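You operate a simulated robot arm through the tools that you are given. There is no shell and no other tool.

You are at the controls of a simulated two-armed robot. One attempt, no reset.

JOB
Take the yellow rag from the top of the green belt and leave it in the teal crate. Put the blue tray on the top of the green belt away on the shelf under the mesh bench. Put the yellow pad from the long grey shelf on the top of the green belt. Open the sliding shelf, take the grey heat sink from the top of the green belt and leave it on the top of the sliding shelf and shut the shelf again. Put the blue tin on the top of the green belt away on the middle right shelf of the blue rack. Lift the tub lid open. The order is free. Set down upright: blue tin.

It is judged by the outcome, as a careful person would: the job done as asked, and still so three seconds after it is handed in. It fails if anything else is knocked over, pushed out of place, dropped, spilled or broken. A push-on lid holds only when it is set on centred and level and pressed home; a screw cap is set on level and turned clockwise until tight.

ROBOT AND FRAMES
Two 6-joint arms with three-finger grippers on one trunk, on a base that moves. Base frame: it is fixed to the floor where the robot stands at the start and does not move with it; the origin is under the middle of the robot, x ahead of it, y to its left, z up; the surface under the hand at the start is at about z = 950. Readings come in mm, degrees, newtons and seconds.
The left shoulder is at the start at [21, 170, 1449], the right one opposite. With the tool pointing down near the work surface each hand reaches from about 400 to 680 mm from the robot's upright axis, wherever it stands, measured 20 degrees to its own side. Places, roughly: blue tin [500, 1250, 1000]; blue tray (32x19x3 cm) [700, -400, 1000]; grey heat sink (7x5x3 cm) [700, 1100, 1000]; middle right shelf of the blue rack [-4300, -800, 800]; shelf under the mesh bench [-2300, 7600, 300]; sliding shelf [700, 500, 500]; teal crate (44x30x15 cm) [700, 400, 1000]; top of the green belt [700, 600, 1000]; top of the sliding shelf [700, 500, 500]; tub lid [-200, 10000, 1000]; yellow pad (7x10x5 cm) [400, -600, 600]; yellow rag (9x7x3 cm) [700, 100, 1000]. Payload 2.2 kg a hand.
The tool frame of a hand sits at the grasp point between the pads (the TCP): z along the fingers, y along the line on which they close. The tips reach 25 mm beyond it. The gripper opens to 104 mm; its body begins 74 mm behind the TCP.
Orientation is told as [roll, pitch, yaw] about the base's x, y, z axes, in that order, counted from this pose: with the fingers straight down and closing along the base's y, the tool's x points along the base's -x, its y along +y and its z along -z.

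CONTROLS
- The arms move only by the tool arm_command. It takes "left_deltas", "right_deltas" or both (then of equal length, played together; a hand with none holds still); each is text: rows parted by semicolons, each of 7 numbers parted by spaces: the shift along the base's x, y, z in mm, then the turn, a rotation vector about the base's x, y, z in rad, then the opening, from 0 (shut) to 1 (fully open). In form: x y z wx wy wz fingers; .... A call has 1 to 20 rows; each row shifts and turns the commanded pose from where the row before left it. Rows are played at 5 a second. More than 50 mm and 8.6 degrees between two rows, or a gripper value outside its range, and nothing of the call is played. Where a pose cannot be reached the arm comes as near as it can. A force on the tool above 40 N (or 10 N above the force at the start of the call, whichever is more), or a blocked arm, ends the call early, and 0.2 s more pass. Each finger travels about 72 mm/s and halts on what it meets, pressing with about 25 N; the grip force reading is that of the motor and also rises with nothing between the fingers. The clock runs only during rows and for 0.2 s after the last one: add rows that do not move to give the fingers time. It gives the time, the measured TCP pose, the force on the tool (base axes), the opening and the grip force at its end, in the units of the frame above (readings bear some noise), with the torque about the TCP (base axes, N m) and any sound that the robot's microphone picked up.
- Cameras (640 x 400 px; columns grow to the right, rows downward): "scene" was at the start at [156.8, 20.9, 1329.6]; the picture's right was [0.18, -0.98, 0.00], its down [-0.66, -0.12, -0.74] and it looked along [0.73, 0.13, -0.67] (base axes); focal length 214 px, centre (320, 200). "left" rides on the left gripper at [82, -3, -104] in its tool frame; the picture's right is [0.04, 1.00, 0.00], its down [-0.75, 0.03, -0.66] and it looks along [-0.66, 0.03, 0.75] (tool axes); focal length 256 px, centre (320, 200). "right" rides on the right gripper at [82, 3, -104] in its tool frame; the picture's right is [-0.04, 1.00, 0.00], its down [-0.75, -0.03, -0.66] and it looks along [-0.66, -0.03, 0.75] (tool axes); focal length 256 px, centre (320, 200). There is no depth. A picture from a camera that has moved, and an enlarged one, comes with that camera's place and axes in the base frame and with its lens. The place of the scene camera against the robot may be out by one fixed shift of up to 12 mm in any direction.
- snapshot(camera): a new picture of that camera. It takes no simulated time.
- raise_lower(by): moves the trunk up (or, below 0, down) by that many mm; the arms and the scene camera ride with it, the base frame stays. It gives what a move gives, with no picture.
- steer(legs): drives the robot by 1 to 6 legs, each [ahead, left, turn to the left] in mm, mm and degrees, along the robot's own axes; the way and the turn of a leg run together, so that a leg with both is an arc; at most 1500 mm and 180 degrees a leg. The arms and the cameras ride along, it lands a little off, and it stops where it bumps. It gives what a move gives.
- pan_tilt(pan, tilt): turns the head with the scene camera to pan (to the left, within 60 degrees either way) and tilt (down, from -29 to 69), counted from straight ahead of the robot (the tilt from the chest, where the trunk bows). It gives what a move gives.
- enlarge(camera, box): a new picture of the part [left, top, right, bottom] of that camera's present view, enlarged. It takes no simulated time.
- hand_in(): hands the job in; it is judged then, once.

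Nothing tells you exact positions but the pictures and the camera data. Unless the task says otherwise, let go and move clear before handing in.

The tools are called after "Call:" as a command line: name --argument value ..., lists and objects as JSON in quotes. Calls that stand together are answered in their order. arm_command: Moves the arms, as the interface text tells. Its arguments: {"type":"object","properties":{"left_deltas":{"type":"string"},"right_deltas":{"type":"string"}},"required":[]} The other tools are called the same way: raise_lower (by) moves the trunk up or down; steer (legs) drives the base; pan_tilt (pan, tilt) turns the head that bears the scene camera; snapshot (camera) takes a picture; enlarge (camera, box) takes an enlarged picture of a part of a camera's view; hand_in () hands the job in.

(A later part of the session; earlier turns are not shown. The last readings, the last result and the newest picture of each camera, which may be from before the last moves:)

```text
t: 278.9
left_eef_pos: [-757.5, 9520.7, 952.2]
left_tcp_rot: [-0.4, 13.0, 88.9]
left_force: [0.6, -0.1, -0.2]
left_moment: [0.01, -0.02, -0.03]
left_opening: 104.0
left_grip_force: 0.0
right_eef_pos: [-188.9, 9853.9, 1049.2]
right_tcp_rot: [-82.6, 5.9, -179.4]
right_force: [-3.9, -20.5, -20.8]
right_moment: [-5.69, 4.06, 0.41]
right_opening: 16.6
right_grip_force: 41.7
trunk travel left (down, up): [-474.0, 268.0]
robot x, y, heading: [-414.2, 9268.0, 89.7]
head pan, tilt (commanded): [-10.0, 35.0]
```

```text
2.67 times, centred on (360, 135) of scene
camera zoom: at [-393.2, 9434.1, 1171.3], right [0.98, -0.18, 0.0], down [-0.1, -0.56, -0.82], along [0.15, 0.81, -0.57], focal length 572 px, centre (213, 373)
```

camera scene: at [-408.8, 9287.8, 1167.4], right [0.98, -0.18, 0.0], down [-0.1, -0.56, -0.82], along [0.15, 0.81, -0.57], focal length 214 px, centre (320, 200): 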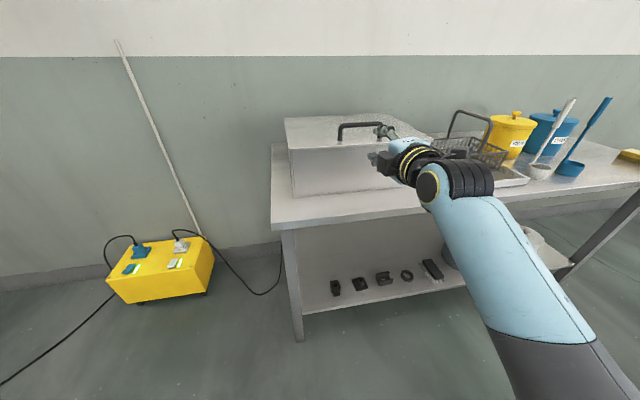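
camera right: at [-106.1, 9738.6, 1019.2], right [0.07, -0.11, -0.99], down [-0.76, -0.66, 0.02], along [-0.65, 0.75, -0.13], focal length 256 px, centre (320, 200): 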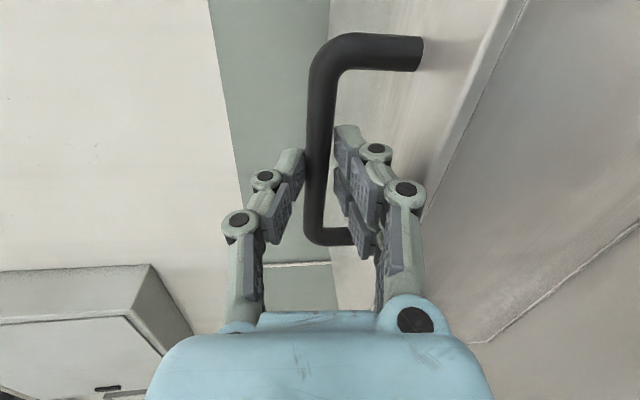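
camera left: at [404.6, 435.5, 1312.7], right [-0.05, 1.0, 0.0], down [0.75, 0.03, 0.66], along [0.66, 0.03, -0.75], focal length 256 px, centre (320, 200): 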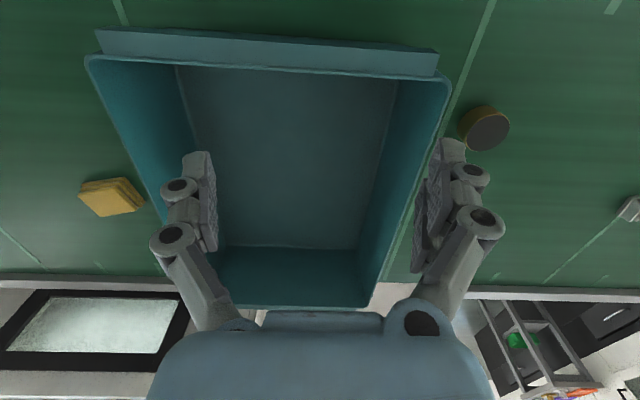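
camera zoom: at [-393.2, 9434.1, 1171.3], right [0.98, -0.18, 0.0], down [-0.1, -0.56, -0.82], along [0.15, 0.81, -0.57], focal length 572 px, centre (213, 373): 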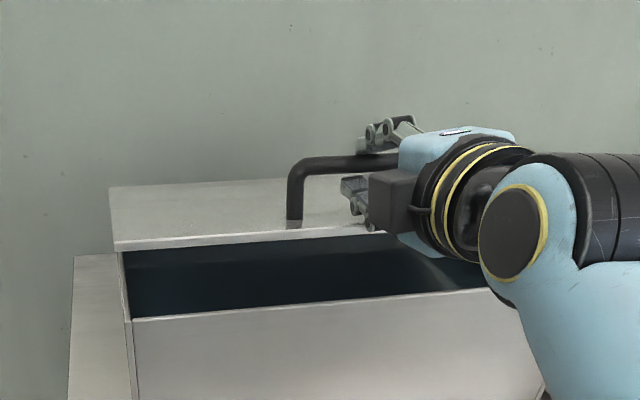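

The lid is hinged and rising, but the tight grip resists the handle's rotation. I loosen slightly so the bar is caged (resting on the lower fingers) and can turn, and move in slightly.

Call:
arm_command --right_deltas "0 0 0 0 0 0 0.24; 0 0 0 0 0 0 0.24; 0 5 0 0 0 0 0.24; 0 5 0 0 0 0 0.24; 0 0 0 0 0 0 0.24"

Call:
snapshot --camera "right"

```text
t: 280.1
left_eef_pos: [-758.4, 9523.2, 952.2]
left_tcp_rot: [-0.4, 12.9, 88.9]
left_force: [-0.5, 1.2, 0.2]
left_moment: [-0.01, 0.0, -0.03]
left_opening: 103.7
left_grip_force: 0.0
right_eef_pos: [-188.5, 9866.3, 1055.0]
right_tcp_rot: [-83.5, 6.4, -179.5]
right_force: [1.2, -0.2, -4.3]
right_moment: [0.0, 0.13, 0.01]
right_opening: 27.5
right_grip_force: 2.2
trunk travel left (down, up): [-474.0, 268.0]
robot x, y, heading: [-417.5, 9271.0, 89.7]
head pan, tilt (commanded): [-10.0, 35.0]
```

```text
taken
camera right: at [-106.0, 9763.4, 1072.6], right [0.07, -0.11, -0.99], down [-0.76, -0.66, 0.02], along [-0.65, 0.75, -0.13], focal length 256 px, centre (320, 200)
```

right: 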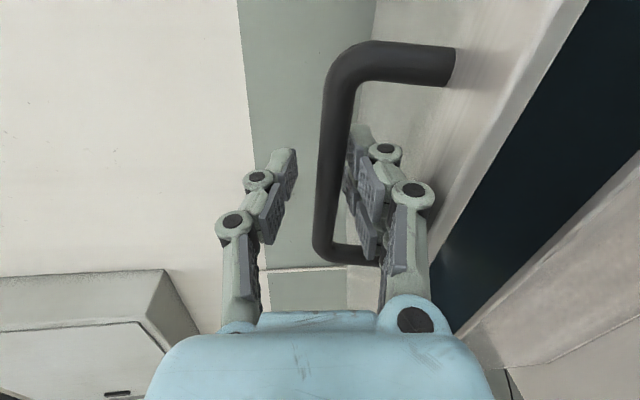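

The bar now rests freely on the lower fingers with ~4 N. I follow the arc to about 35°.

Call:
arm_command --right_deltas "0 4 25.4 0 0 0 0.24; 0 10.3 24.5 0 0 0 0.24; 0 14.4 23.3 0 0 0 0.24; 0 16.4 21.9 0 0 0 0.24; 0 18.2 20.4 0 0 0 0.24; 0 0 0 0 0 0 0.24"

Call:
snapshot --camera "right"

Call:
snapshot --camera "scene"

```text
t: 281.4
left_eef_pos: [-758.8, 9517.6, 954.3]
left_tcp_rot: [-0.4, 12.7, 88.9]
left_force: [0.8, 0.3, 0.0]
left_moment: [0.0, 0.01, 0.01]
left_opening: 104.3
left_grip_force: 0.0
right_eef_pos: [-189.0, 9922.0, 1175.0]
right_tcp_rot: [-83.9, 5.8, -179.5]
right_force: [-6.2, -29.1, 6.7]
right_moment: [-4.67, 2.83, -1.23]
right_opening: 83.9
right_grip_force: 24.9
trunk travel left (down, up): [-474.0, 268.0]
robot x, y, heading: [-414.6, 9269.3, 89.5]
head pan, tilt (commanded): [-10.0, 35.0]
stopped in row 6 (right hand): the force on the tool passed its limit at 41 N (the readings are from after the stop); the commanded pose is now the measured one
```

```text
taken
camera right: at [-107.0, 9818.5, 1192.0], right [0.06, -0.11, -0.99], down [-0.75, -0.66, 0.02], along [-0.65, 0.75, -0.12], focal length 256 px, centre (320, 200)
```

right: 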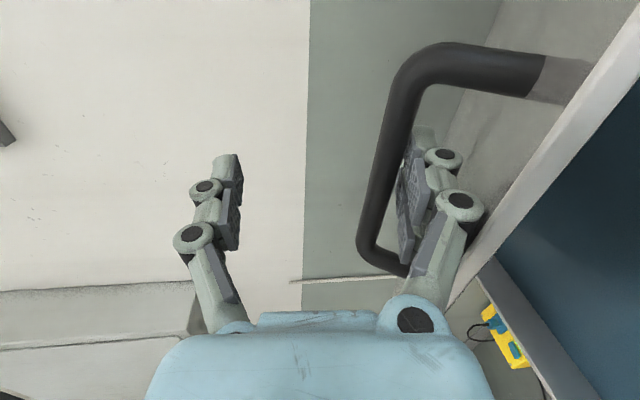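

```text
taken
camera scene: at [-394.8, 9428.8, 1172.3], right [0.98, -0.18, 0.0], down [-0.1, -0.56, -0.82], along [0.15, 0.81, -0.57], focal length 214 px, centre (320, 200)
```

scene: 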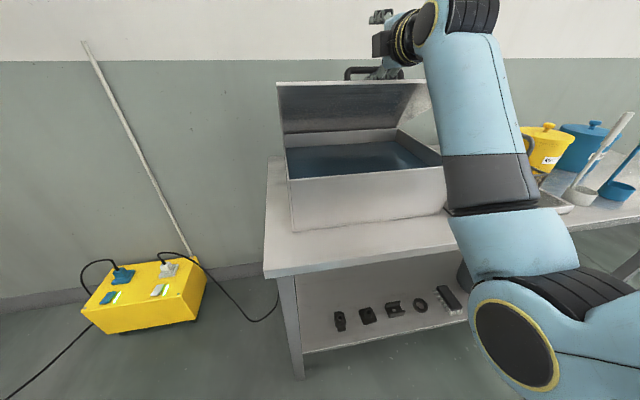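

The fingertips wedged against the lid underside of the handle arch. I ease the hand back so the bar sits nearer the fingertips.

Call:
arm_command --right_deltas "0 -8 0 0 0 0 0.5; 0 -8 0 0 0 0 0.4; 0 0 0 0 0 0 0.3; 0 0 0 0 0 0 0.3"

Call:
snapshot --camera "right"

Call:
enlarge --camera "scene" --box '[260, 0, 460, 125]'

```text
t: 282.4
left_eef_pos: [-759.6, 9525.3, 952.1]
left_tcp_rot: [-0.3, 13.2, 88.9]
left_force: [0.0, 0.2, -0.4]
left_moment: [-0.03, -0.03, -0.01]
left_opening: 104.0
left_grip_force: 0.1
right_eef_pos: [-187.9, 9917.2, 1167.0]
right_tcp_rot: [-83.0, 6.0, -179.2]
right_force: [-6.3, 13.6, -28.8]
right_moment: [-1.58, 2.69, -0.49]
right_opening: 78.2
right_grip_force: 25.3
trunk travel left (down, up): [-474.0, 268.0]
robot x, y, heading: [-412.0, 9269.1, 89.5]
head pan, tilt (commanded): [-10.0, 35.0]
```

```text
taken
camera right: at [-106.0, 9813.5, 1185.1], right [0.07, -0.12, -0.99], down [-0.75, -0.66, 0.03], along [-0.65, 0.74, -0.13], focal length 256 px, centre (320, 200)
```

right: 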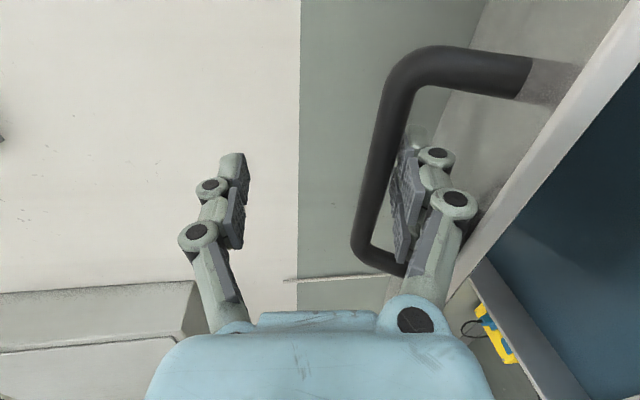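

```text
3.20 times, centred on (360, 62) of scene
camera zoom: at [-393.8, 9438.7, 1170.5], right [0.98, -0.18, 0.0], down [-0.1, -0.57, -0.82], along [0.15, 0.8, -0.58], focal length 686 px, centre (192, 640)
```

zoom: 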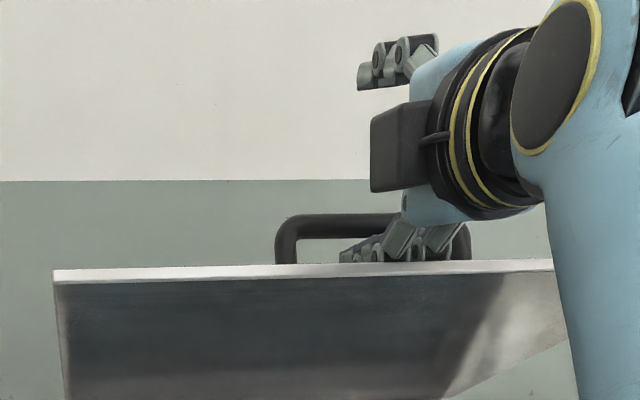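

The finger is wedged between bar and lid edge because the hand stays level while the lid tilts. I rotate the hand down with the lid (~28°) while retracting slightly, so the fingers run parallel to the lid.

Call:
arm_command --right_deltas "0 -3 -3 -0.12 0 0 0.6; 0 -3 -5 -0.12 0 0 0.5; 0 -2 -6 -0.12 0 0 0.4; 0 -1 -6 -0.12 0 0 0.35; 0 0 0 0 0 0 0.35; 0 0 0 0 0 0 0.35"

Call:
snapshot --camera "right"

Call:
enlarge --camera "scene" --box '[260, 0, 460, 125]'

```text
t: 283.8
left_eef_pos: [-757.9, 9521.2, 954.0]
left_tcp_rot: [-0.2, 12.9, 88.9]
left_force: [0.4, 0.2, 0.0]
left_moment: [0.0, 0.01, 0.02]
left_opening: 103.8
left_grip_force: 0.0
right_eef_pos: [-188.0, 9903.8, 1152.4]
right_tcp_rot: [-56.1, 5.3, -176.7]
right_force: [1.0, -1.4, -0.1]
right_moment: [-0.03, 0.02, -0.05]
right_opening: 37.4
right_grip_force: 0.2
trunk travel left (down, up): [-474.0, 268.0]
robot x, y, heading: [-413.4, 9271.5, 89.5]
head pan, tilt (commanded): [-10.0, 35.0]
```

```text
taken
camera right: at [-106.0, 9819.7, 1216.2], right [0.07, -0.55, -0.83], down [-0.75, -0.57, 0.32], along [-0.65, 0.61, -0.46], focal length 256 px, centre (320, 200)
```

right: 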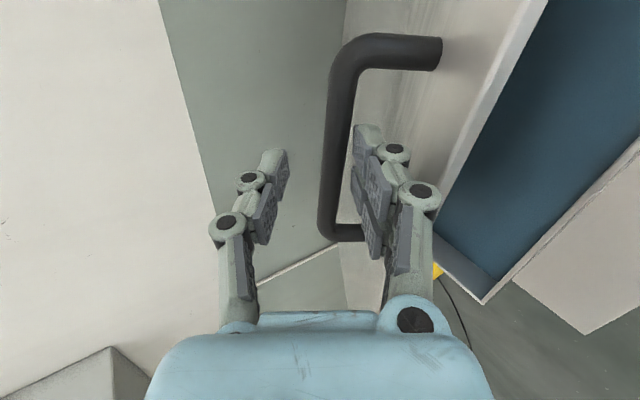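

```text
3.20 times, centred on (360, 62) of scene
camera zoom: at [-394.1, 9434.1, 1171.4], right [0.98, -0.18, 0.0], down [-0.1, -0.56, -0.82], along [0.15, 0.81, -0.57], focal length 686 px, centre (192, 640)
```

zoom: 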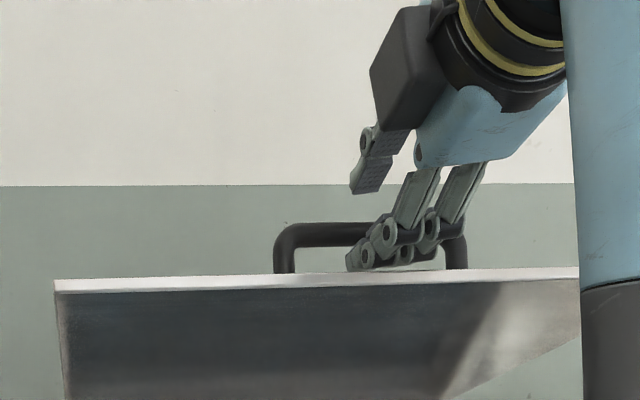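

The lid holds itself where it is (hinge friction), and the hand is now free of strain. I continue lifting with the hand rotating together with the lid.

Call:
arm_command --right_deltas "0 13.1 14.8 -0.061 0 0 0.35; 0 14 14 -0.061 0 0 0.35; 0 14.8 13 -0.061 0 0 0.35; 0 15.6 12.1 -0.061 0 0 0.35; 0 16.3 11.1 -0.061 0 0 0.35; 0 16.9 10.1 -0.061 0 0 0.35; 0 0 0 0 0 0 0.35"

Call:
snapshot --camera "right"

Call:
pan_tilt --pan -10 --tilt 20

Call:
snapshot --camera "scene"

```text
t: 285.4
left_eef_pos: [-758.5, 9521.4, 953.0]
left_tcp_rot: [-0.2, 12.9, 88.8]
left_force: [0.1, 0.8, -0.3]
left_moment: [0.01, 0.03, -0.02]
left_opening: 104.1
left_grip_force: 0.1
right_eef_pos: [-189.1, 9993.2, 1229.6]
right_tcp_rot: [-35.4, 3.9, -175.0]
right_force: [-0.3, -4.6, -1.3]
right_moment: [-0.12, 0.12, -0.08]
right_opening: 39.2
right_grip_force: 2.2
trunk travel left (down, up): [-474.0, 268.0]
robot x, y, heading: [-414.1, 9268.1, 89.4]
head pan, tilt (commanded): [-10.0, 35.0]
```

```text
taken
camera right: at [-106.6, 9937.1, 1319.3], right [0.07, -0.81, -0.58], down [-0.75, -0.42, 0.5], along [-0.65, 0.4, -0.64], focal length 256 px, centre (320, 200)
```

right: 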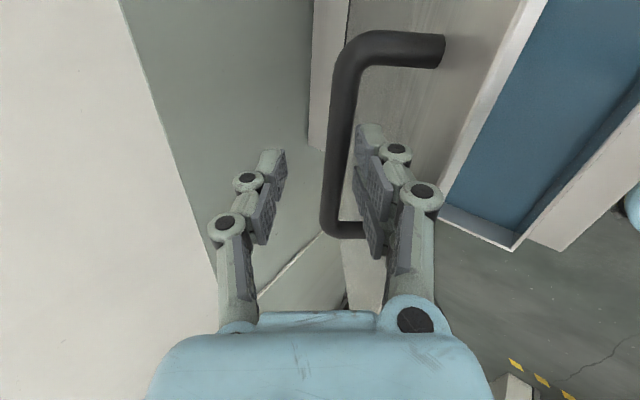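

```text
t: 286.2
left_eef_pos: [-758.6, 9521.3, 952.7]
left_tcp_rot: [-0.3, 12.8, 88.9]
left_force: [-0.2, -0.5, 0.5]
left_moment: [-0.02, -0.02, 0.0]
left_opening: 104.0
left_grip_force: 0.0
right_eef_pos: [-188.6, 9991.6, 1229.8]
right_tcp_rot: [-35.4, 3.8, -175.0]
right_force: [-0.2, -3.8, 0.8]
right_moment: [-0.11, 0.02, -0.09]
right_opening: 38.6
right_grip_force: 1.3
trunk travel left (down, up): [-474.0, 268.0]
robot x, y, heading: [-415.0, 9270.4, 89.6]
head pan, tilt (commanded): [-10.0, 20.0]
```

```text
taken
camera scene: at [-393.3, 9438.6, 1195.3], right [0.98, -0.18, 0.0], down [-0.06, -0.34, -0.94], along [0.17, 0.92, -0.34], focal length 214 px, centre (320, 200)
```

scene: 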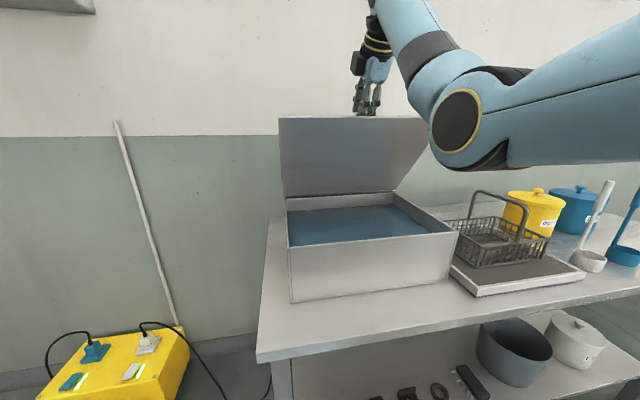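

The lid stands at about 50° and forces are small. Now I push it on by driving the base forward gently.

Call:
steer --legs '[[55, 0, 0]]'

Call:
snapshot --camera "scene"

Call:
snapshot --camera "right"

```text
t: 287.1
left_eef_pos: [-758.0, 9579.2, 953.2]
left_tcp_rot: [-0.3, 13.0, 89.0]
left_force: [-0.3, 0.1, -0.7]
left_moment: [-0.06, 0.0, -0.01]
left_opening: 104.0
left_grip_force: 0.0
right_eef_pos: [-187.7, 10051.1, 1227.7]
right_tcp_rot: [-35.1, 3.8, -175.0]
right_force: [-0.7, 0.0, -0.3]
right_moment: [0.05, 0.02, 0.01]
right_opening: 36.7
right_grip_force: 0.1
trunk travel left (down, up): [-474.0, 268.0]
robot x, y, heading: [-414.1, 9328.8, 89.2]
head pan, tilt (commanded): [-10.0, 20.0]
```

```text
taken
camera scene: at [-392.8, 9496.7, 1195.0], right [0.98, -0.18, 0.0], down [-0.06, -0.34, -0.94], along [0.17, 0.92, -0.34], focal length 214 px, centre (320, 200)
```

scene: 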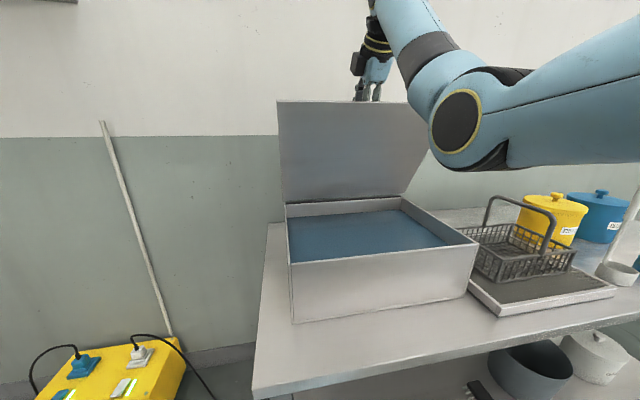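

```text
taken
camera right: at [-105.8, 9995.1, 1317.1], right [0.07, -0.81, -0.58], down [-0.76, -0.42, 0.5], along [-0.65, 0.4, -0.64], focal length 256 px, centre (320, 200)
```

right: 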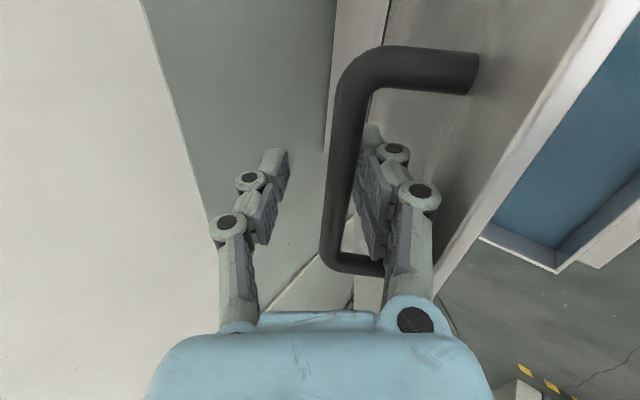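

It works smoothly. I continue forward.

Call:
steer --legs '[[50, 0, 0]]'

Call:
arm_command --right_deltas "0 10 5 -0.05 0 0 0.35; 0 12 4 -0.05 0 0 0.35; 0 12 3 -0.05 0 0 0.35; 0 0 0 0 0 0 0.35"

Call:
snapshot --camera "scene"

Call:
snapshot --camera "right"

```text
t: 288.1
left_eef_pos: [-758.3, 9628.6, 952.1]
left_tcp_rot: [-0.4, 13.0, 89.0]
left_force: [0.7, 0.0, -0.6]
left_moment: [-0.04, 0.0, -0.01]
left_opening: 103.8
left_grip_force: 0.1
right_eef_pos: [-187.3, 10100.8, 1228.7]
right_tcp_rot: [-35.1, 3.9, -175.2]
right_force: [0.7, 0.4, -0.1]
right_moment: [0.01, 0.06, -0.03]
right_opening: 36.6
right_grip_force: 0.1
trunk travel left (down, up): [-474.0, 268.0]
robot x, y, heading: [-412.0, 9371.6, 89.9]
head pan, tilt (commanded): [-10.0, 20.0]
```

```text
t: 289.1
left_eef_pos: [-758.5, 9627.8, 953.2]
left_tcp_rot: [-0.3, 12.7, 88.9]
left_force: [0.1, 0.3, 0.2]
left_moment: [0.03, 0.02, 0.02]
left_opening: 104.2
left_grip_force: 0.1
right_eef_pos: [-186.7, 10131.3, 1242.0]
right_tcp_rot: [-26.8, 3.0, -174.6]
right_force: [0.6, -3.6, -1.5]
right_moment: [0.0, 0.03, -0.08]
right_opening: 38.2
right_grip_force: 1.8
trunk travel left (down, up): [-474.0, 268.0]
robot x, y, heading: [-413.7, 9372.6, 89.7]
head pan, tilt (commanded): [-10.0, 20.0]
```

```text
taken
camera scene: at [-392.3, 9544.3, 1195.4], right [0.98, -0.18, 0.0], down [-0.06, -0.34, -0.94], along [0.17, 0.92, -0.34], focal length 214 px, centre (320, 200)
```

scene: 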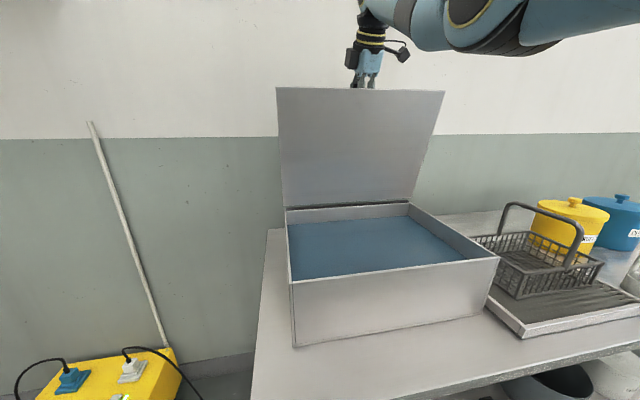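

```text
taken
camera right: at [-104.9, 10089.8, 1337.9], right [0.07, -0.89, -0.45], down [-0.76, -0.34, 0.56], along [-0.65, 0.3, -0.7], focal length 256 px, centre (320, 200)
```

right: 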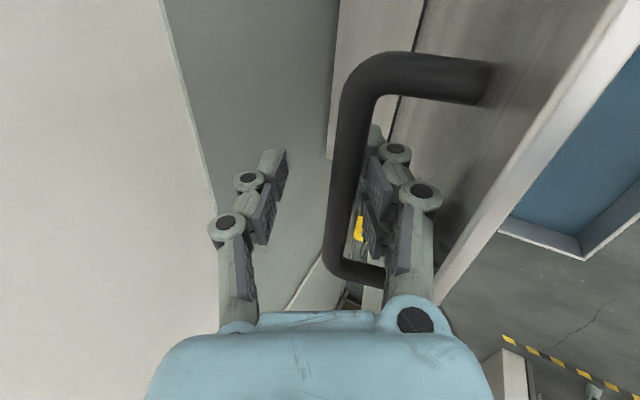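

The lid is now at ~75–80°. I push a bit more with the base.

Call:
steer --legs '[[40, 0, 0]]'

Call:
snapshot --camera "scene"

Call:
snapshot --camera "right"

```text
t: 289.9
left_eef_pos: [-757.5, 9666.0, 952.7]
left_tcp_rot: [-0.5, 12.9, 88.9]
left_force: [0.3, 0.1, -0.9]
left_moment: [-0.02, 0.01, -0.01]
left_opening: 103.8
left_grip_force: 0.1
right_eef_pos: [-186.2, 10172.7, 1239.1]
right_tcp_rot: [-26.5, 3.0, -174.5]
right_force: [-0.8, -4.1, -1.5]
right_moment: [-0.19, 0.23, -0.11]
right_opening: 42.0
right_grip_force: 2.1
trunk travel left (down, up): [-474.0, 268.0]
robot x, y, heading: [-410.3, 9415.6, 89.7]
head pan, tilt (commanded): [-10.0, 20.0]
```

```text
taken
camera scene: at [-392.1, 9584.9, 1195.1], right [0.98, -0.18, 0.0], down [-0.06, -0.34, -0.94], along [0.17, 0.92, -0.34], focal length 214 px, centre (320, 200)
```

scene: 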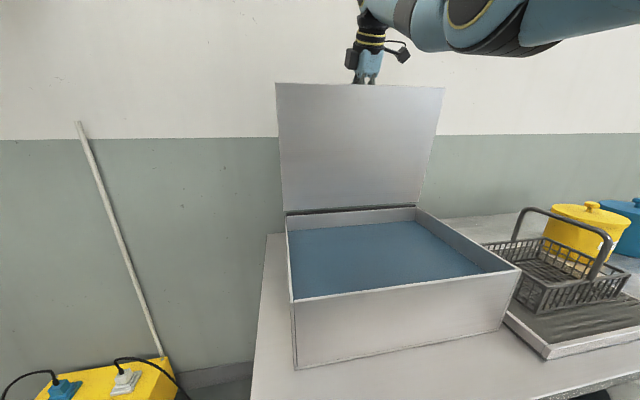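

```text
taken
camera right: at [-104.8, 10130.5, 1336.4], right [0.07, -0.89, -0.45], down [-0.76, -0.34, 0.56], along [-0.65, 0.3, -0.7], focal length 256 px, centre (320, 200)
```

right: 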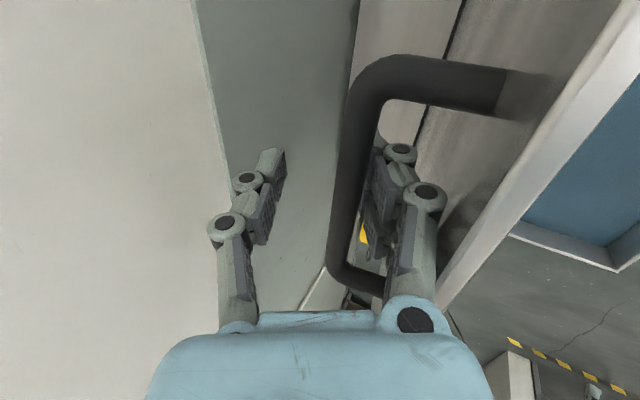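

The lid is near 78°. I push a little more with base and arm toward vertical.

Call:
steer --legs '[[22, 0, 0]]'

Call:
arm_command --right_deltas "0 12 2 0.02 0 0 0.35; 0 12 1 0.02 0 0 0.35; 0 12 0 0.02 0 0 0.35; 0 0 0 0 0 0 0.35"

Call:
snapshot --camera "scene"

Call:
snapshot --camera "right"

```text
t: 290.8
left_eef_pos: [-756.6, 9689.8, 952.5]
left_tcp_rot: [-0.5, 12.9, 88.8]
left_force: [0.2, 1.2, 0.1]
left_moment: [-0.05, -0.01, -0.04]
left_opening: 104.2
left_grip_force: 0.1
right_eef_pos: [-187.1, 10193.9, 1239.4]
right_tcp_rot: [-26.4, 2.9, -174.5]
right_force: [-2.3, -6.4, -6.9]
right_moment: [-0.41, 0.44, -0.18]
right_opening: 47.8
right_grip_force: 5.7
trunk travel left (down, up): [-474.0, 268.0]
robot x, y, heading: [-414.3, 9437.5, 89.6]
head pan, tilt (commanded): [-10.0, 20.0]
```

```text
t: 291.8
left_eef_pos: [-756.3, 9688.5, 954.7]
left_tcp_rot: [-0.4, 13.0, 88.8]
left_force: [0.5, 0.0, -0.4]
left_moment: [0.01, 0.0, -0.01]
left_opening: 103.9
left_grip_force: 0.0
right_eef_pos: [-185.1, 10213.3, 1240.7]
right_tcp_rot: [-29.9, 3.4, -174.8]
right_force: [-5.0, -9.0, -1.3]
right_moment: [-2.01, 0.39, -1.37]
right_opening: 62.0
right_grip_force: 14.8
right hand out of reach, approached as far as the arm can: row 2, 3
trunk travel left (down, up): [-474.0, 268.0]
robot x, y, heading: [-414.0, 9436.6, 89.6]
head pan, tilt (commanded): [-10.0, 20.0]
```

```text
taken
camera scene: at [-392.7, 9605.2, 1195.5], right [0.98, -0.18, 0.0], down [-0.06, -0.34, -0.94], along [0.17, 0.92, -0.34], focal length 214 px, centre (320, 200)
```

scene: 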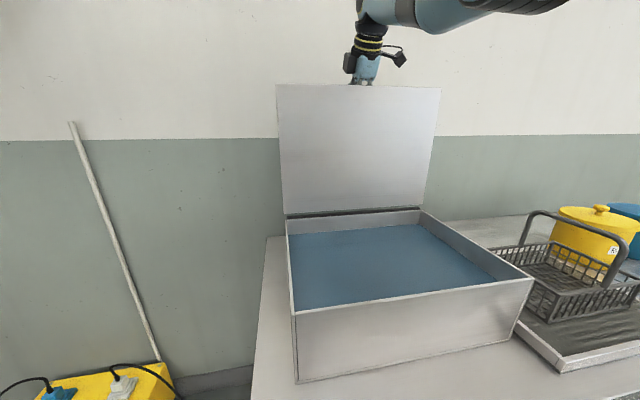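

```text
taken
camera right: at [-104.8, 10166.0, 1333.6], right [0.07, -0.86, -0.5], down [-0.75, -0.37, 0.54], along [-0.65, 0.34, -0.68], focal length 256 px, centre (320, 200)
```

right: 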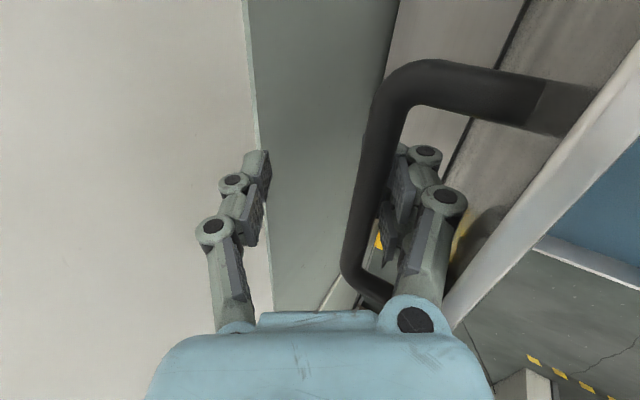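

The lid is now about vertical and the fingers are being squeezed, so it's far enough open. I relax the fingers and slide the hand out along its own axis.

Call:
arm_command --right_deltas "0 0 0 0 0 0 0.58; 0 -7 12 0 0 0 0.58; 0 -10 17.3 0 0 0 0.58; 0 -10 17.3 0 0 0 0.58; 0 -10 17.3 0 0 0 0.58; 0 0 0 0 0 0 0.58"

Call:
snapshot --camera "scene"

Call:
snapshot --camera "right"

```text
t: 292.5
left_eef_pos: [-756.3, 9688.9, 953.3]
left_tcp_rot: [-0.3, 12.8, 88.9]
left_force: [-0.1, -0.1, -0.3]
left_moment: [0.06, -0.02, 0.01]
left_opening: 103.9
left_grip_force: 0.1
right_eef_pos: [-184.6, 10198.8, 1249.2]
right_tcp_rot: [-28.3, 3.1, -174.9]
right_force: [1.8, -0.9, -12.6]
right_moment: [0.02, -0.03, -0.83]
right_opening: 68.8
right_grip_force: 4.4
trunk travel left (down, up): [-474.0, 268.0]
robot x, y, heading: [-411.6, 9437.9, 89.6]
head pan, tilt (commanded): [-10.0, 20.0]
stopped in row 3 (right hand): the force on the tool passed its limit at 47 N (the readings are from after the stop); the commanded pose is now the measured one
```

```text
taken
camera scene: at [-391.3, 9606.2, 1195.3], right [0.98, -0.18, 0.0], down [-0.06, -0.34, -0.94], along [0.17, 0.92, -0.34], focal length 214 px, centre (320, 200)
```

scene: 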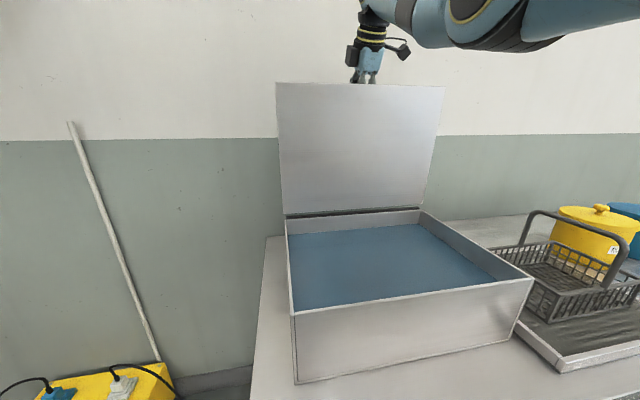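

```text
taken
camera right: at [-101.9, 10153.2, 1343.2], right [0.06, -0.88, -0.47], down [-0.76, -0.35, 0.55], along [-0.65, 0.32, -0.69], focal length 256 px, centre (320, 200)
```

right: 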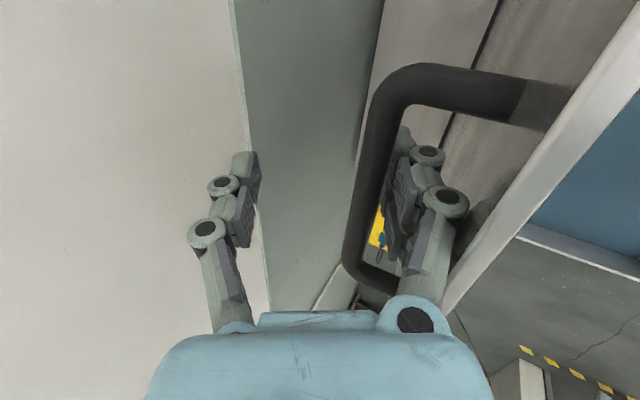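

The finger is wedged because the lid has turned more than the hand. I draw the lid back to about 60° to match the hand, then slide out; afterwards I'll push it fully open from its underside.

Call:
arm_command --right_deltas "0 -15 -5 0 0 0 0.5; 0 -20 0 0 0 0 0.45; 0 -20 0 0 0 0 0.4; 0 -20 -2 0 0 0 0.4; 0 -20 -4 0 0 0 0.4; 0 -15 -5 0 0 0 0.4; 0 0 0 0 0 0 0.4"

Call:
snapshot --camera "scene"

Call:
snapshot --camera "right"

```text
t: 294.1
left_eef_pos: [-756.2, 9688.1, 953.4]
left_tcp_rot: [-0.4, 12.8, 88.9]
left_force: [-0.1, 0.1, 0.1]
left_moment: [0.02, -0.02, 0.0]
left_opening: 104.0
left_grip_force: 0.1
right_eef_pos: [-185.7, 10103.7, 1232.7]
right_tcp_rot: [-28.7, 3.0, -174.7]
right_force: [0.7, -0.8, 0.2]
right_moment: [0.02, -0.01, 0.01]
right_opening: 41.3
right_grip_force: 0.1
right hand out of reach, approached as far as the arm can: row 6
trunk travel left (down, up): [-474.0, 268.0]
robot x, y, heading: [-409.3, 9435.8, 89.8]
head pan, tilt (commanded): [-10.0, 20.0]
```

```text
taken
camera scene: at [-391.8, 9606.3, 1195.3], right [0.98, -0.18, 0.0], down [-0.06, -0.34, -0.94], along [0.17, 0.92, -0.34], focal length 214 px, centre (320, 200)
```

scene: 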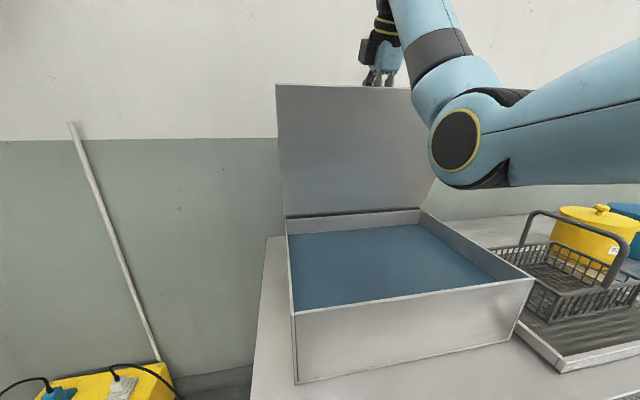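

```text
taken
camera right: at [-103.9, 10057.6, 1326.5], right [0.07, -0.87, -0.48], down [-0.75, -0.36, 0.55], along [-0.65, 0.33, -0.68], focal length 256 px, centre (320, 200)
```

right: 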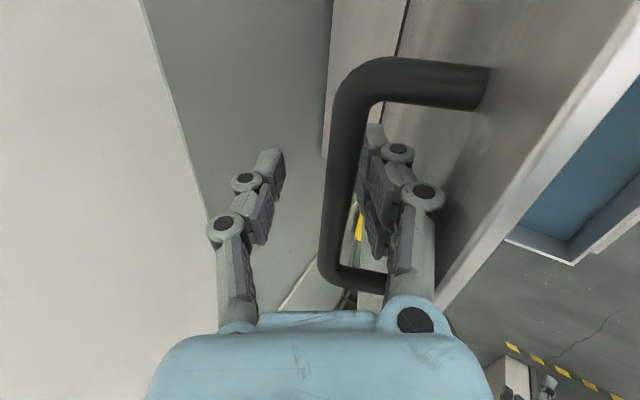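

No strain now. I slide the hand out along its axis.

Call:
arm_command --right_deltas "0 -7.3 13.1 0 0 0 0.4; 0 -9.7 17.5 0 0 0 0.4; 0 -9.7 17.5 0 0 0 0.4; 0 -9.7 17.5 0 0 0 0.4; 0 -9.7 17.5 0 0 0 0.4; 0 0 0 0 0 0 0.4"

Call:
snapshot --camera "scene"

Call:
snapshot --camera "right"

```text
t: 295.5
left_eef_pos: [-757.8, 9688.3, 953.6]
left_tcp_rot: [-0.4, 12.9, 88.9]
left_force: [-0.4, -0.3, -0.4]
left_moment: [0.03, 0.02, 0.01]
left_opening: 103.9
left_grip_force: 0.2
right_eef_pos: [-187.2, 10117.8, 1304.5]
right_tcp_rot: [-28.9, 3.1, -174.6]
right_force: [-1.1, -0.7, -1.0]
right_moment: [0.03, -0.01, 0.02]
right_opening: 41.3
right_grip_force: 0.1
right hand out of reach, approached as far as the arm can: row 1, 2, 3, 4, 5
trunk travel left (down, up): [-474.0, 268.0]
robot x, y, heading: [-410.8, 9438.9, 89.5]
head pan, tilt (commanded): [-10.0, 20.0]
```

```text
taken
camera scene: at [-391.9, 9605.8, 1195.4], right [0.98, -0.18, 0.0], down [-0.06, -0.34, -0.94], along [0.17, 0.92, -0.34], focal length 214 px, centre (320, 200)
```

scene: 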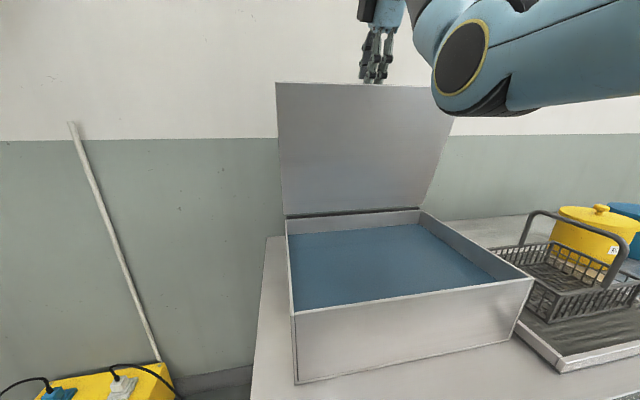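

```text
taken
camera right: at [-105.9, 10071.3, 1398.5], right [0.07, -0.87, -0.48], down [-0.75, -0.36, 0.55], along [-0.65, 0.33, -0.68], focal length 256 px, centre (320, 200)
```

right: 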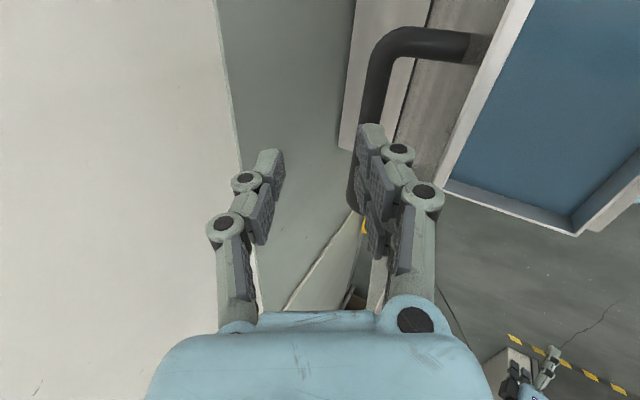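

The fingers are out of the handle. I raise a bit and back away.

Call:
raise_lower --by 70

Call:
steer --legs '[[-330, 0, 0]]'

Call:
snapshot --camera "scene"

Call:
snapshot --camera "right"

```text
t: 296.6
left_eef_pos: [-758.4, 9689.2, 1022.2]
left_tcp_rot: [-0.3, 13.0, 88.7]
left_force: [-0.2, 0.2, -0.1]
left_moment: [0.03, 0.0, -0.02]
left_opening: 104.2
left_grip_force: 0.0
right_eef_pos: [-187.8, 10118.8, 1371.9]
right_tcp_rot: [-28.7, 3.1, -174.7]
right_force: [0.0, -0.5, -0.2]
right_moment: [-0.04, 0.01, 0.01]
right_opening: 41.7
right_grip_force: 0.0
trunk travel left (down, up): [-544.0, 198.0]
robot x, y, heading: [-415.4, 9435.5, 89.6]
head pan, tilt (commanded): [-10.0, 20.0]
```

```text
t: 298.8
left_eef_pos: [-758.1, 9360.6, 1023.0]
left_tcp_rot: [-0.2, 12.8, 88.4]
left_force: [0.1, 0.4, 0.0]
left_moment: [0.01, 0.01, 0.01]
left_opening: 103.6
left_grip_force: 0.1
right_eef_pos: [-185.0, 9784.5, 1373.8]
right_tcp_rot: [-28.8, 3.1, -175.1]
right_force: [-0.1, 0.2, 0.0]
right_moment: [-0.01, 0.0, -0.01]
right_opening: 41.7
right_grip_force: 0.1
trunk travel left (down, up): [-544.0, 198.0]
robot x, y, heading: [-416.9, 9101.5, 89.0]
head pan, tilt (commanded): [-10.0, 20.0]
```

```text
taken
camera scene: at [-394.4, 9272.8, 1266.4], right [0.98, -0.19, 0.0], down [-0.06, -0.34, -0.94], along [0.18, 0.92, -0.34], focal length 214 px, centre (320, 200)
```

scene: 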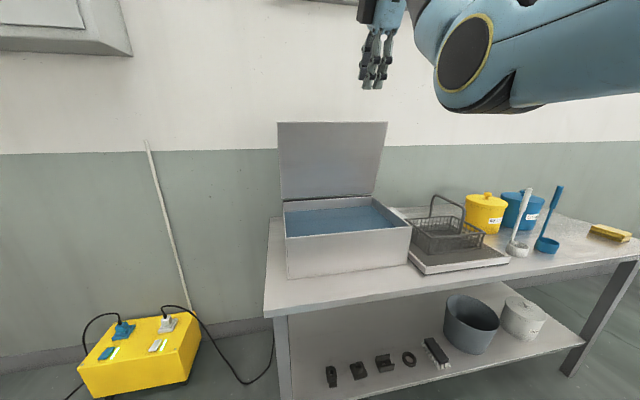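

```text
taken
camera right: at [-104.2, 9738.1, 1467.7], right [0.06, -0.87, -0.48], down [-0.76, -0.35, 0.55], along [-0.65, 0.33, -0.68], focal length 256 px, centre (320, 200)
```

right: 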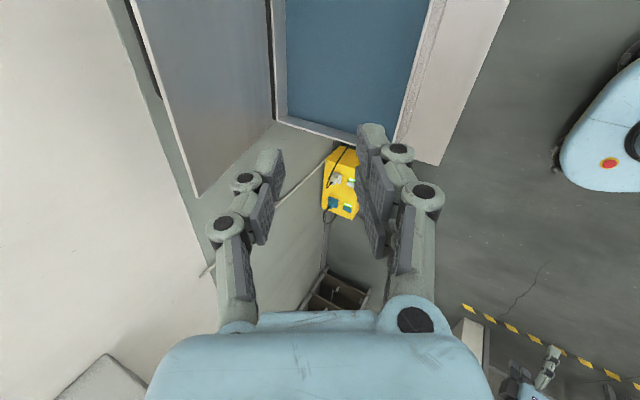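

The lid stays open by itself at about 78°. I'd like it safely past vertical, so I close the fist, lower it to z≈1230 in front of the lid's underside and push with base and arm.

Call:
arm_command --right_deltas "0 0 0 0 0 0 0; 0 0 0 0 0 0 0; 0 0 0 0 0 0 0; 0 0 0 0 0 0 0; 0 0 0 0 0 0 0"

Call:
raise_lower --by -150

Call:
steer --legs '[[230, 0, 0.5]]'

Call:
snapshot --camera "scene"

Call:
snapshot --camera "right"

```text
t: 300.0
left_eef_pos: [-759.7, 9360.6, 1022.1]
left_tcp_rot: [-0.4, 12.9, 88.4]
left_force: [0.2, -0.3, -0.3]
left_moment: [-0.02, 0.02, 0.02]
left_opening: 104.0
left_grip_force: 0.1
right_eef_pos: [-186.5, 9785.4, 1373.9]
right_tcp_rot: [-28.8, 3.1, -175.2]
right_force: [0.0, 0.0, -0.1]
right_moment: [0.0, -0.01, 0.01]
right_opening: 0.0
right_grip_force: 25.0
trunk travel left (down, up): [-544.0, 198.0]
robot x, y, heading: [-420.7, 9103.5, 89.3]
head pan, tilt (commanded): [-10.0, 20.0]
```

```text
t: 301.8
left_eef_pos: [-757.7, 9360.1, 873.8]
left_tcp_rot: [-0.3, 12.9, 88.5]
left_force: [-0.7, -0.2, -0.4]
left_moment: [0.01, -0.02, -0.01]
left_opening: 104.2
left_grip_force: 0.2
right_eef_pos: [-185.3, 9793.4, 1206.1]
right_tcp_rot: [-27.3, 2.9, -175.1]
right_force: [0.1, 0.1, 0.2]
right_moment: [0.03, -0.01, 0.01]
right_opening: 0.0
right_grip_force: 25.4
trunk travel left (down, up): [-394.0, 348.0]
robot x, y, heading: [-415.9, 9104.9, 89.1]
head pan, tilt (commanded): [-10.0, 20.0]
```

```text
t: 303.5
left_eef_pos: [-758.2, 9587.2, 871.7]
left_tcp_rot: [-0.3, 12.9, 88.9]
left_force: [-0.2, 0.9, 0.0]
left_moment: [-0.05, -0.02, 0.01]
left_opening: 104.3
left_grip_force: 0.0
right_eef_pos: [-189.8, 10023.3, 1205.2]
right_tcp_rot: [-27.2, 3.0, -174.6]
right_force: [0.0, -0.3, -0.8]
right_moment: [-0.01, 0.03, 0.02]
right_opening: 0.0
right_grip_force: 24.5
trunk travel left (down, up): [-394.0, 348.0]
robot x, y, heading: [-412.9, 9333.6, 89.7]
head pan, tilt (commanded): [-10.0, 20.0]
```

```text
taken
camera scene: at [-393.1, 9506.6, 1113.1], right [0.98, -0.18, 0.0], down [-0.06, -0.34, -0.94], along [0.17, 0.92, -0.34], focal length 214 px, centre (320, 200)
```

scene: 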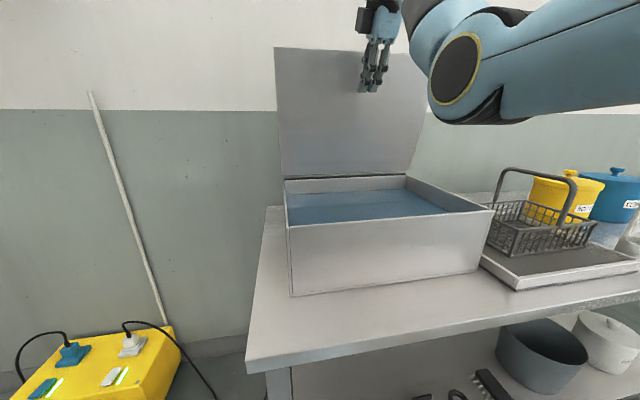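

```text
taken
camera right: at [-107.0, 9981.1, 1299.7], right [0.07, -0.89, -0.46], down [-0.75, -0.35, 0.56], along [-0.65, 0.31, -0.69], focal length 256 px, centre (320, 200)
```

right: 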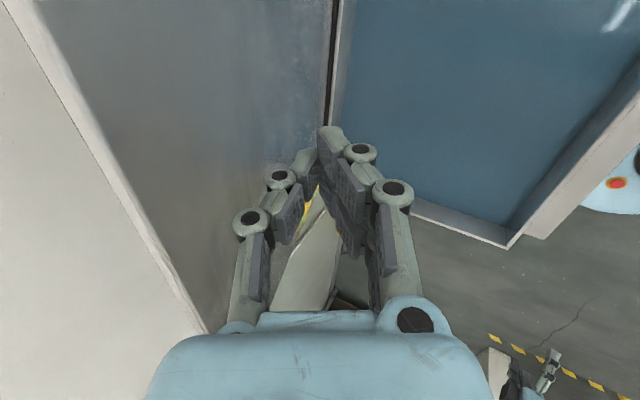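

The fist is in front of the lid's underside. I push forward.

Call:
steer --legs '[[60, 0, 0]]'

Call:
steer --legs '[[35, 0, 0]]'

Call:
snapshot --camera "right"

Call:
snapshot --camera "scene"

```text
t: 304.4
left_eef_pos: [-758.4, 9645.7, 872.1]
left_tcp_rot: [-0.3, 13.0, 88.9]
left_force: [-0.1, 1.1, 0.4]
left_moment: [-0.03, 0.0, -0.02]
left_opening: 104.2
left_grip_force: 0.0
right_eef_pos: [-188.1, 10086.1, 1204.6]
right_tcp_rot: [-27.2, 2.9, -174.6]
right_force: [-0.4, 1.4, -0.6]
right_moment: [-0.02, 0.01, 0.0]
right_opening: 0.0
right_grip_force: 25.1
trunk travel left (down, up): [-394.0, 348.0]
robot x, y, heading: [-414.1, 9392.9, 89.7]
head pan, tilt (commanded): [-10.0, 20.0]
```

```text
t: 305.3
left_eef_pos: [-758.7, 9682.3, 872.5]
left_tcp_rot: [-0.5, 13.0, 88.9]
left_force: [0.2, 0.2, -0.6]
left_moment: [-0.05, -0.02, 0.01]
left_opening: 104.3
left_grip_force: 0.2
right_eef_pos: [-189.2, 10119.9, 1204.2]
right_tcp_rot: [-27.1, 2.9, -174.6]
right_force: [-0.7, 1.6, -0.2]
right_moment: [-0.04, -0.02, -0.03]
right_opening: 0.2
right_grip_force: 24.9
trunk travel left (down, up): [-394.0, 348.0]
robot x, y, heading: [-416.7, 9426.1, 89.8]
head pan, tilt (commanded): [-10.0, 20.0]
```

```text
taken
camera right: at [-107.0, 10077.2, 1298.9], right [0.07, -0.89, -0.46], down [-0.75, -0.35, 0.56], along [-0.65, 0.31, -0.69], focal length 256 px, centre (320, 200)
```

right: 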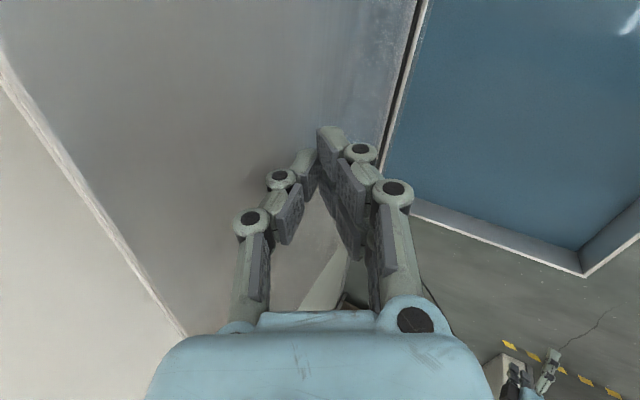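

```text
taken
camera scene: at [-392.7, 9602.2, 1112.9], right [0.98, -0.18, 0.0], down [-0.06, -0.34, -0.94], along [0.17, 0.92, -0.34], focal length 214 px, centre (320, 200)
```

scene: 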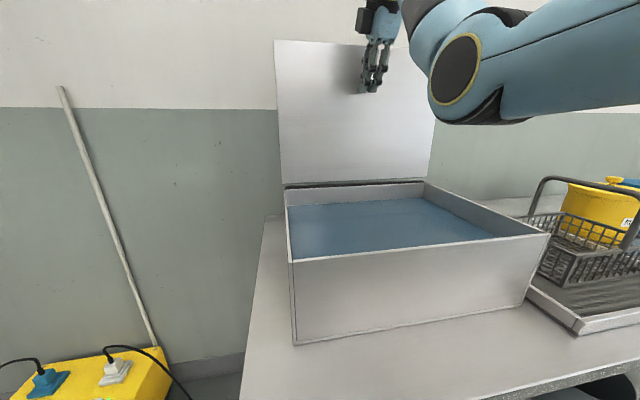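

It moves with hardly any force. I push a little further with the arm.

Call:
arm_command --right_deltas "0 12 0 0 0 0 0; 0 12 0 0 0 0 0; 0 12 0 0 0 0 0; 0 12 0 0 0 0 0; 0 0 0 0 0 0 0"

Call:
snapshot --camera "right"

Call:
snapshot --camera "scene"

```text
t: 306.5
left_eef_pos: [-758.3, 9676.6, 874.3]
left_tcp_rot: [-0.3, 12.7, 88.8]
left_force: [0.7, 0.5, 1.5]
left_moment: [-0.02, -0.02, 0.0]
left_opening: 104.1
left_grip_force: 0.1
right_eef_pos: [-189.1, 10160.2, 1205.8]
right_tcp_rot: [-26.9, 2.9, -174.7]
right_force: [-0.7, -37.2, -8.5]
right_moment: [-0.72, 0.11, -0.28]
right_opening: 0.0
right_grip_force: 24.7
trunk travel left (down, up): [-394.0, 348.0]
robot x, y, heading: [-413.5, 9425.7, 89.5]
head pan, tilt (commanded): [-10.0, 20.0]
```

```text
taken
camera right: at [-107.2, 10116.9, 1301.1], right [0.07, -0.89, -0.45], down [-0.75, -0.34, 0.56], along [-0.65, 0.3, -0.69], focal length 256 px, centre (320, 200)
```

right: 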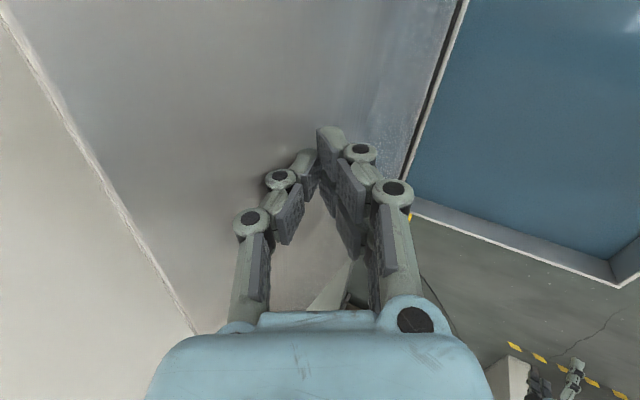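

```text
taken
camera scene: at [-392.4, 9595.5, 1113.9], right [0.98, -0.18, 0.0], down [-0.06, -0.33, -0.94], along [0.17, 0.93, -0.34], focal length 214 px, centre (320, 200)
```

scene: 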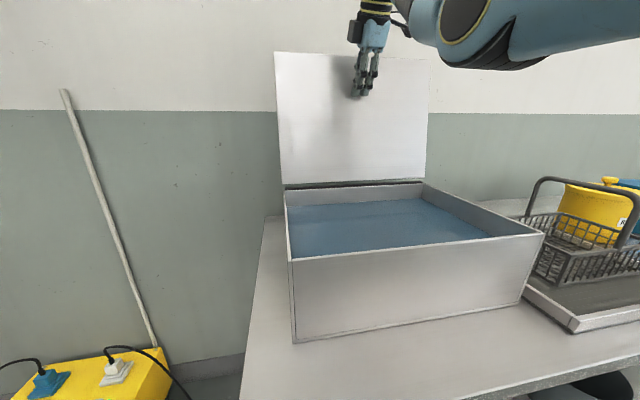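

The lid reached its stop (37 N), past vertical. I draw back and check that it stays.

Call:
arm_command --right_deltas "0 -15 0 0 0 0 0; 0 -20 0 0 0 0 0; 0 -20 0 0 0 0 0; 0 0 0 0 0 0 0"

Call:
steer --legs '[[-420, 0, 0]]'

Call:
snapshot --camera "scene"

```text
t: 307.5
left_eef_pos: [-758.0, 9680.3, 874.5]
left_tcp_rot: [-0.3, 12.9, 89.0]
left_force: [0.2, 0.1, 1.5]
left_moment: [0.01, -0.01, -0.01]
left_opening: 104.1
left_grip_force: 0.0
right_eef_pos: [-191.2, 10117.6, 1202.6]
right_tcp_rot: [-27.3, 2.9, -174.6]
right_force: [-0.6, -0.8, -0.4]
right_moment: [-0.01, 0.01, 0.01]
right_opening: 0.0
right_grip_force: 24.8
right hand out of reach, approached as far as the arm can: row 3
trunk travel left (down, up): [-394.0, 348.0]
robot x, y, heading: [-410.9, 9429.6, 89.5]
head pan, tilt (commanded): [-10.0, 20.0]
```

```text
t: 310.1
left_eef_pos: [-761.0, 9258.8, 872.7]
left_tcp_rot: [-0.4, 13.0, 88.7]
left_force: [0.4, -0.1, 0.7]
left_moment: [0.01, -0.01, 0.02]
left_opening: 104.0
left_grip_force: 0.1
right_eef_pos: [-192.2, 9696.0, 1203.6]
right_tcp_rot: [-27.4, 2.9, -174.7]
right_force: [0.1, -0.6, 0.0]
right_moment: [0.02, -0.03, 0.0]
right_opening: 0.0
right_grip_force: 24.4
trunk travel left (down, up): [-394.0, 348.0]
robot x, y, heading: [-417.8, 9010.7, 89.4]
head pan, tilt (commanded): [-10.0, 20.0]
```

```text
taken
camera scene: at [-395.4, 9178.7, 1113.4], right [0.98, -0.18, 0.0], down [-0.06, -0.34, -0.94], along [0.17, 0.92, -0.34], focal length 214 px, centre (320, 200)
```

scene: 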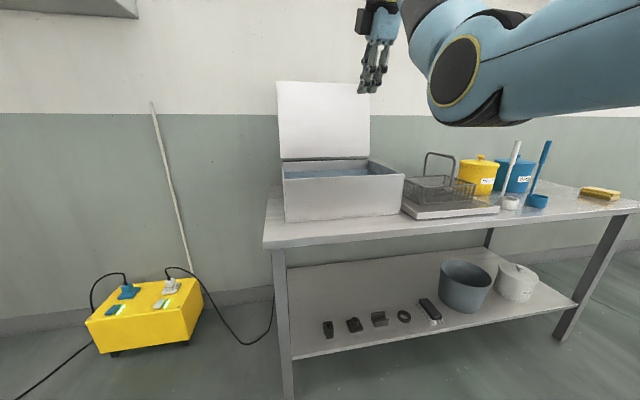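

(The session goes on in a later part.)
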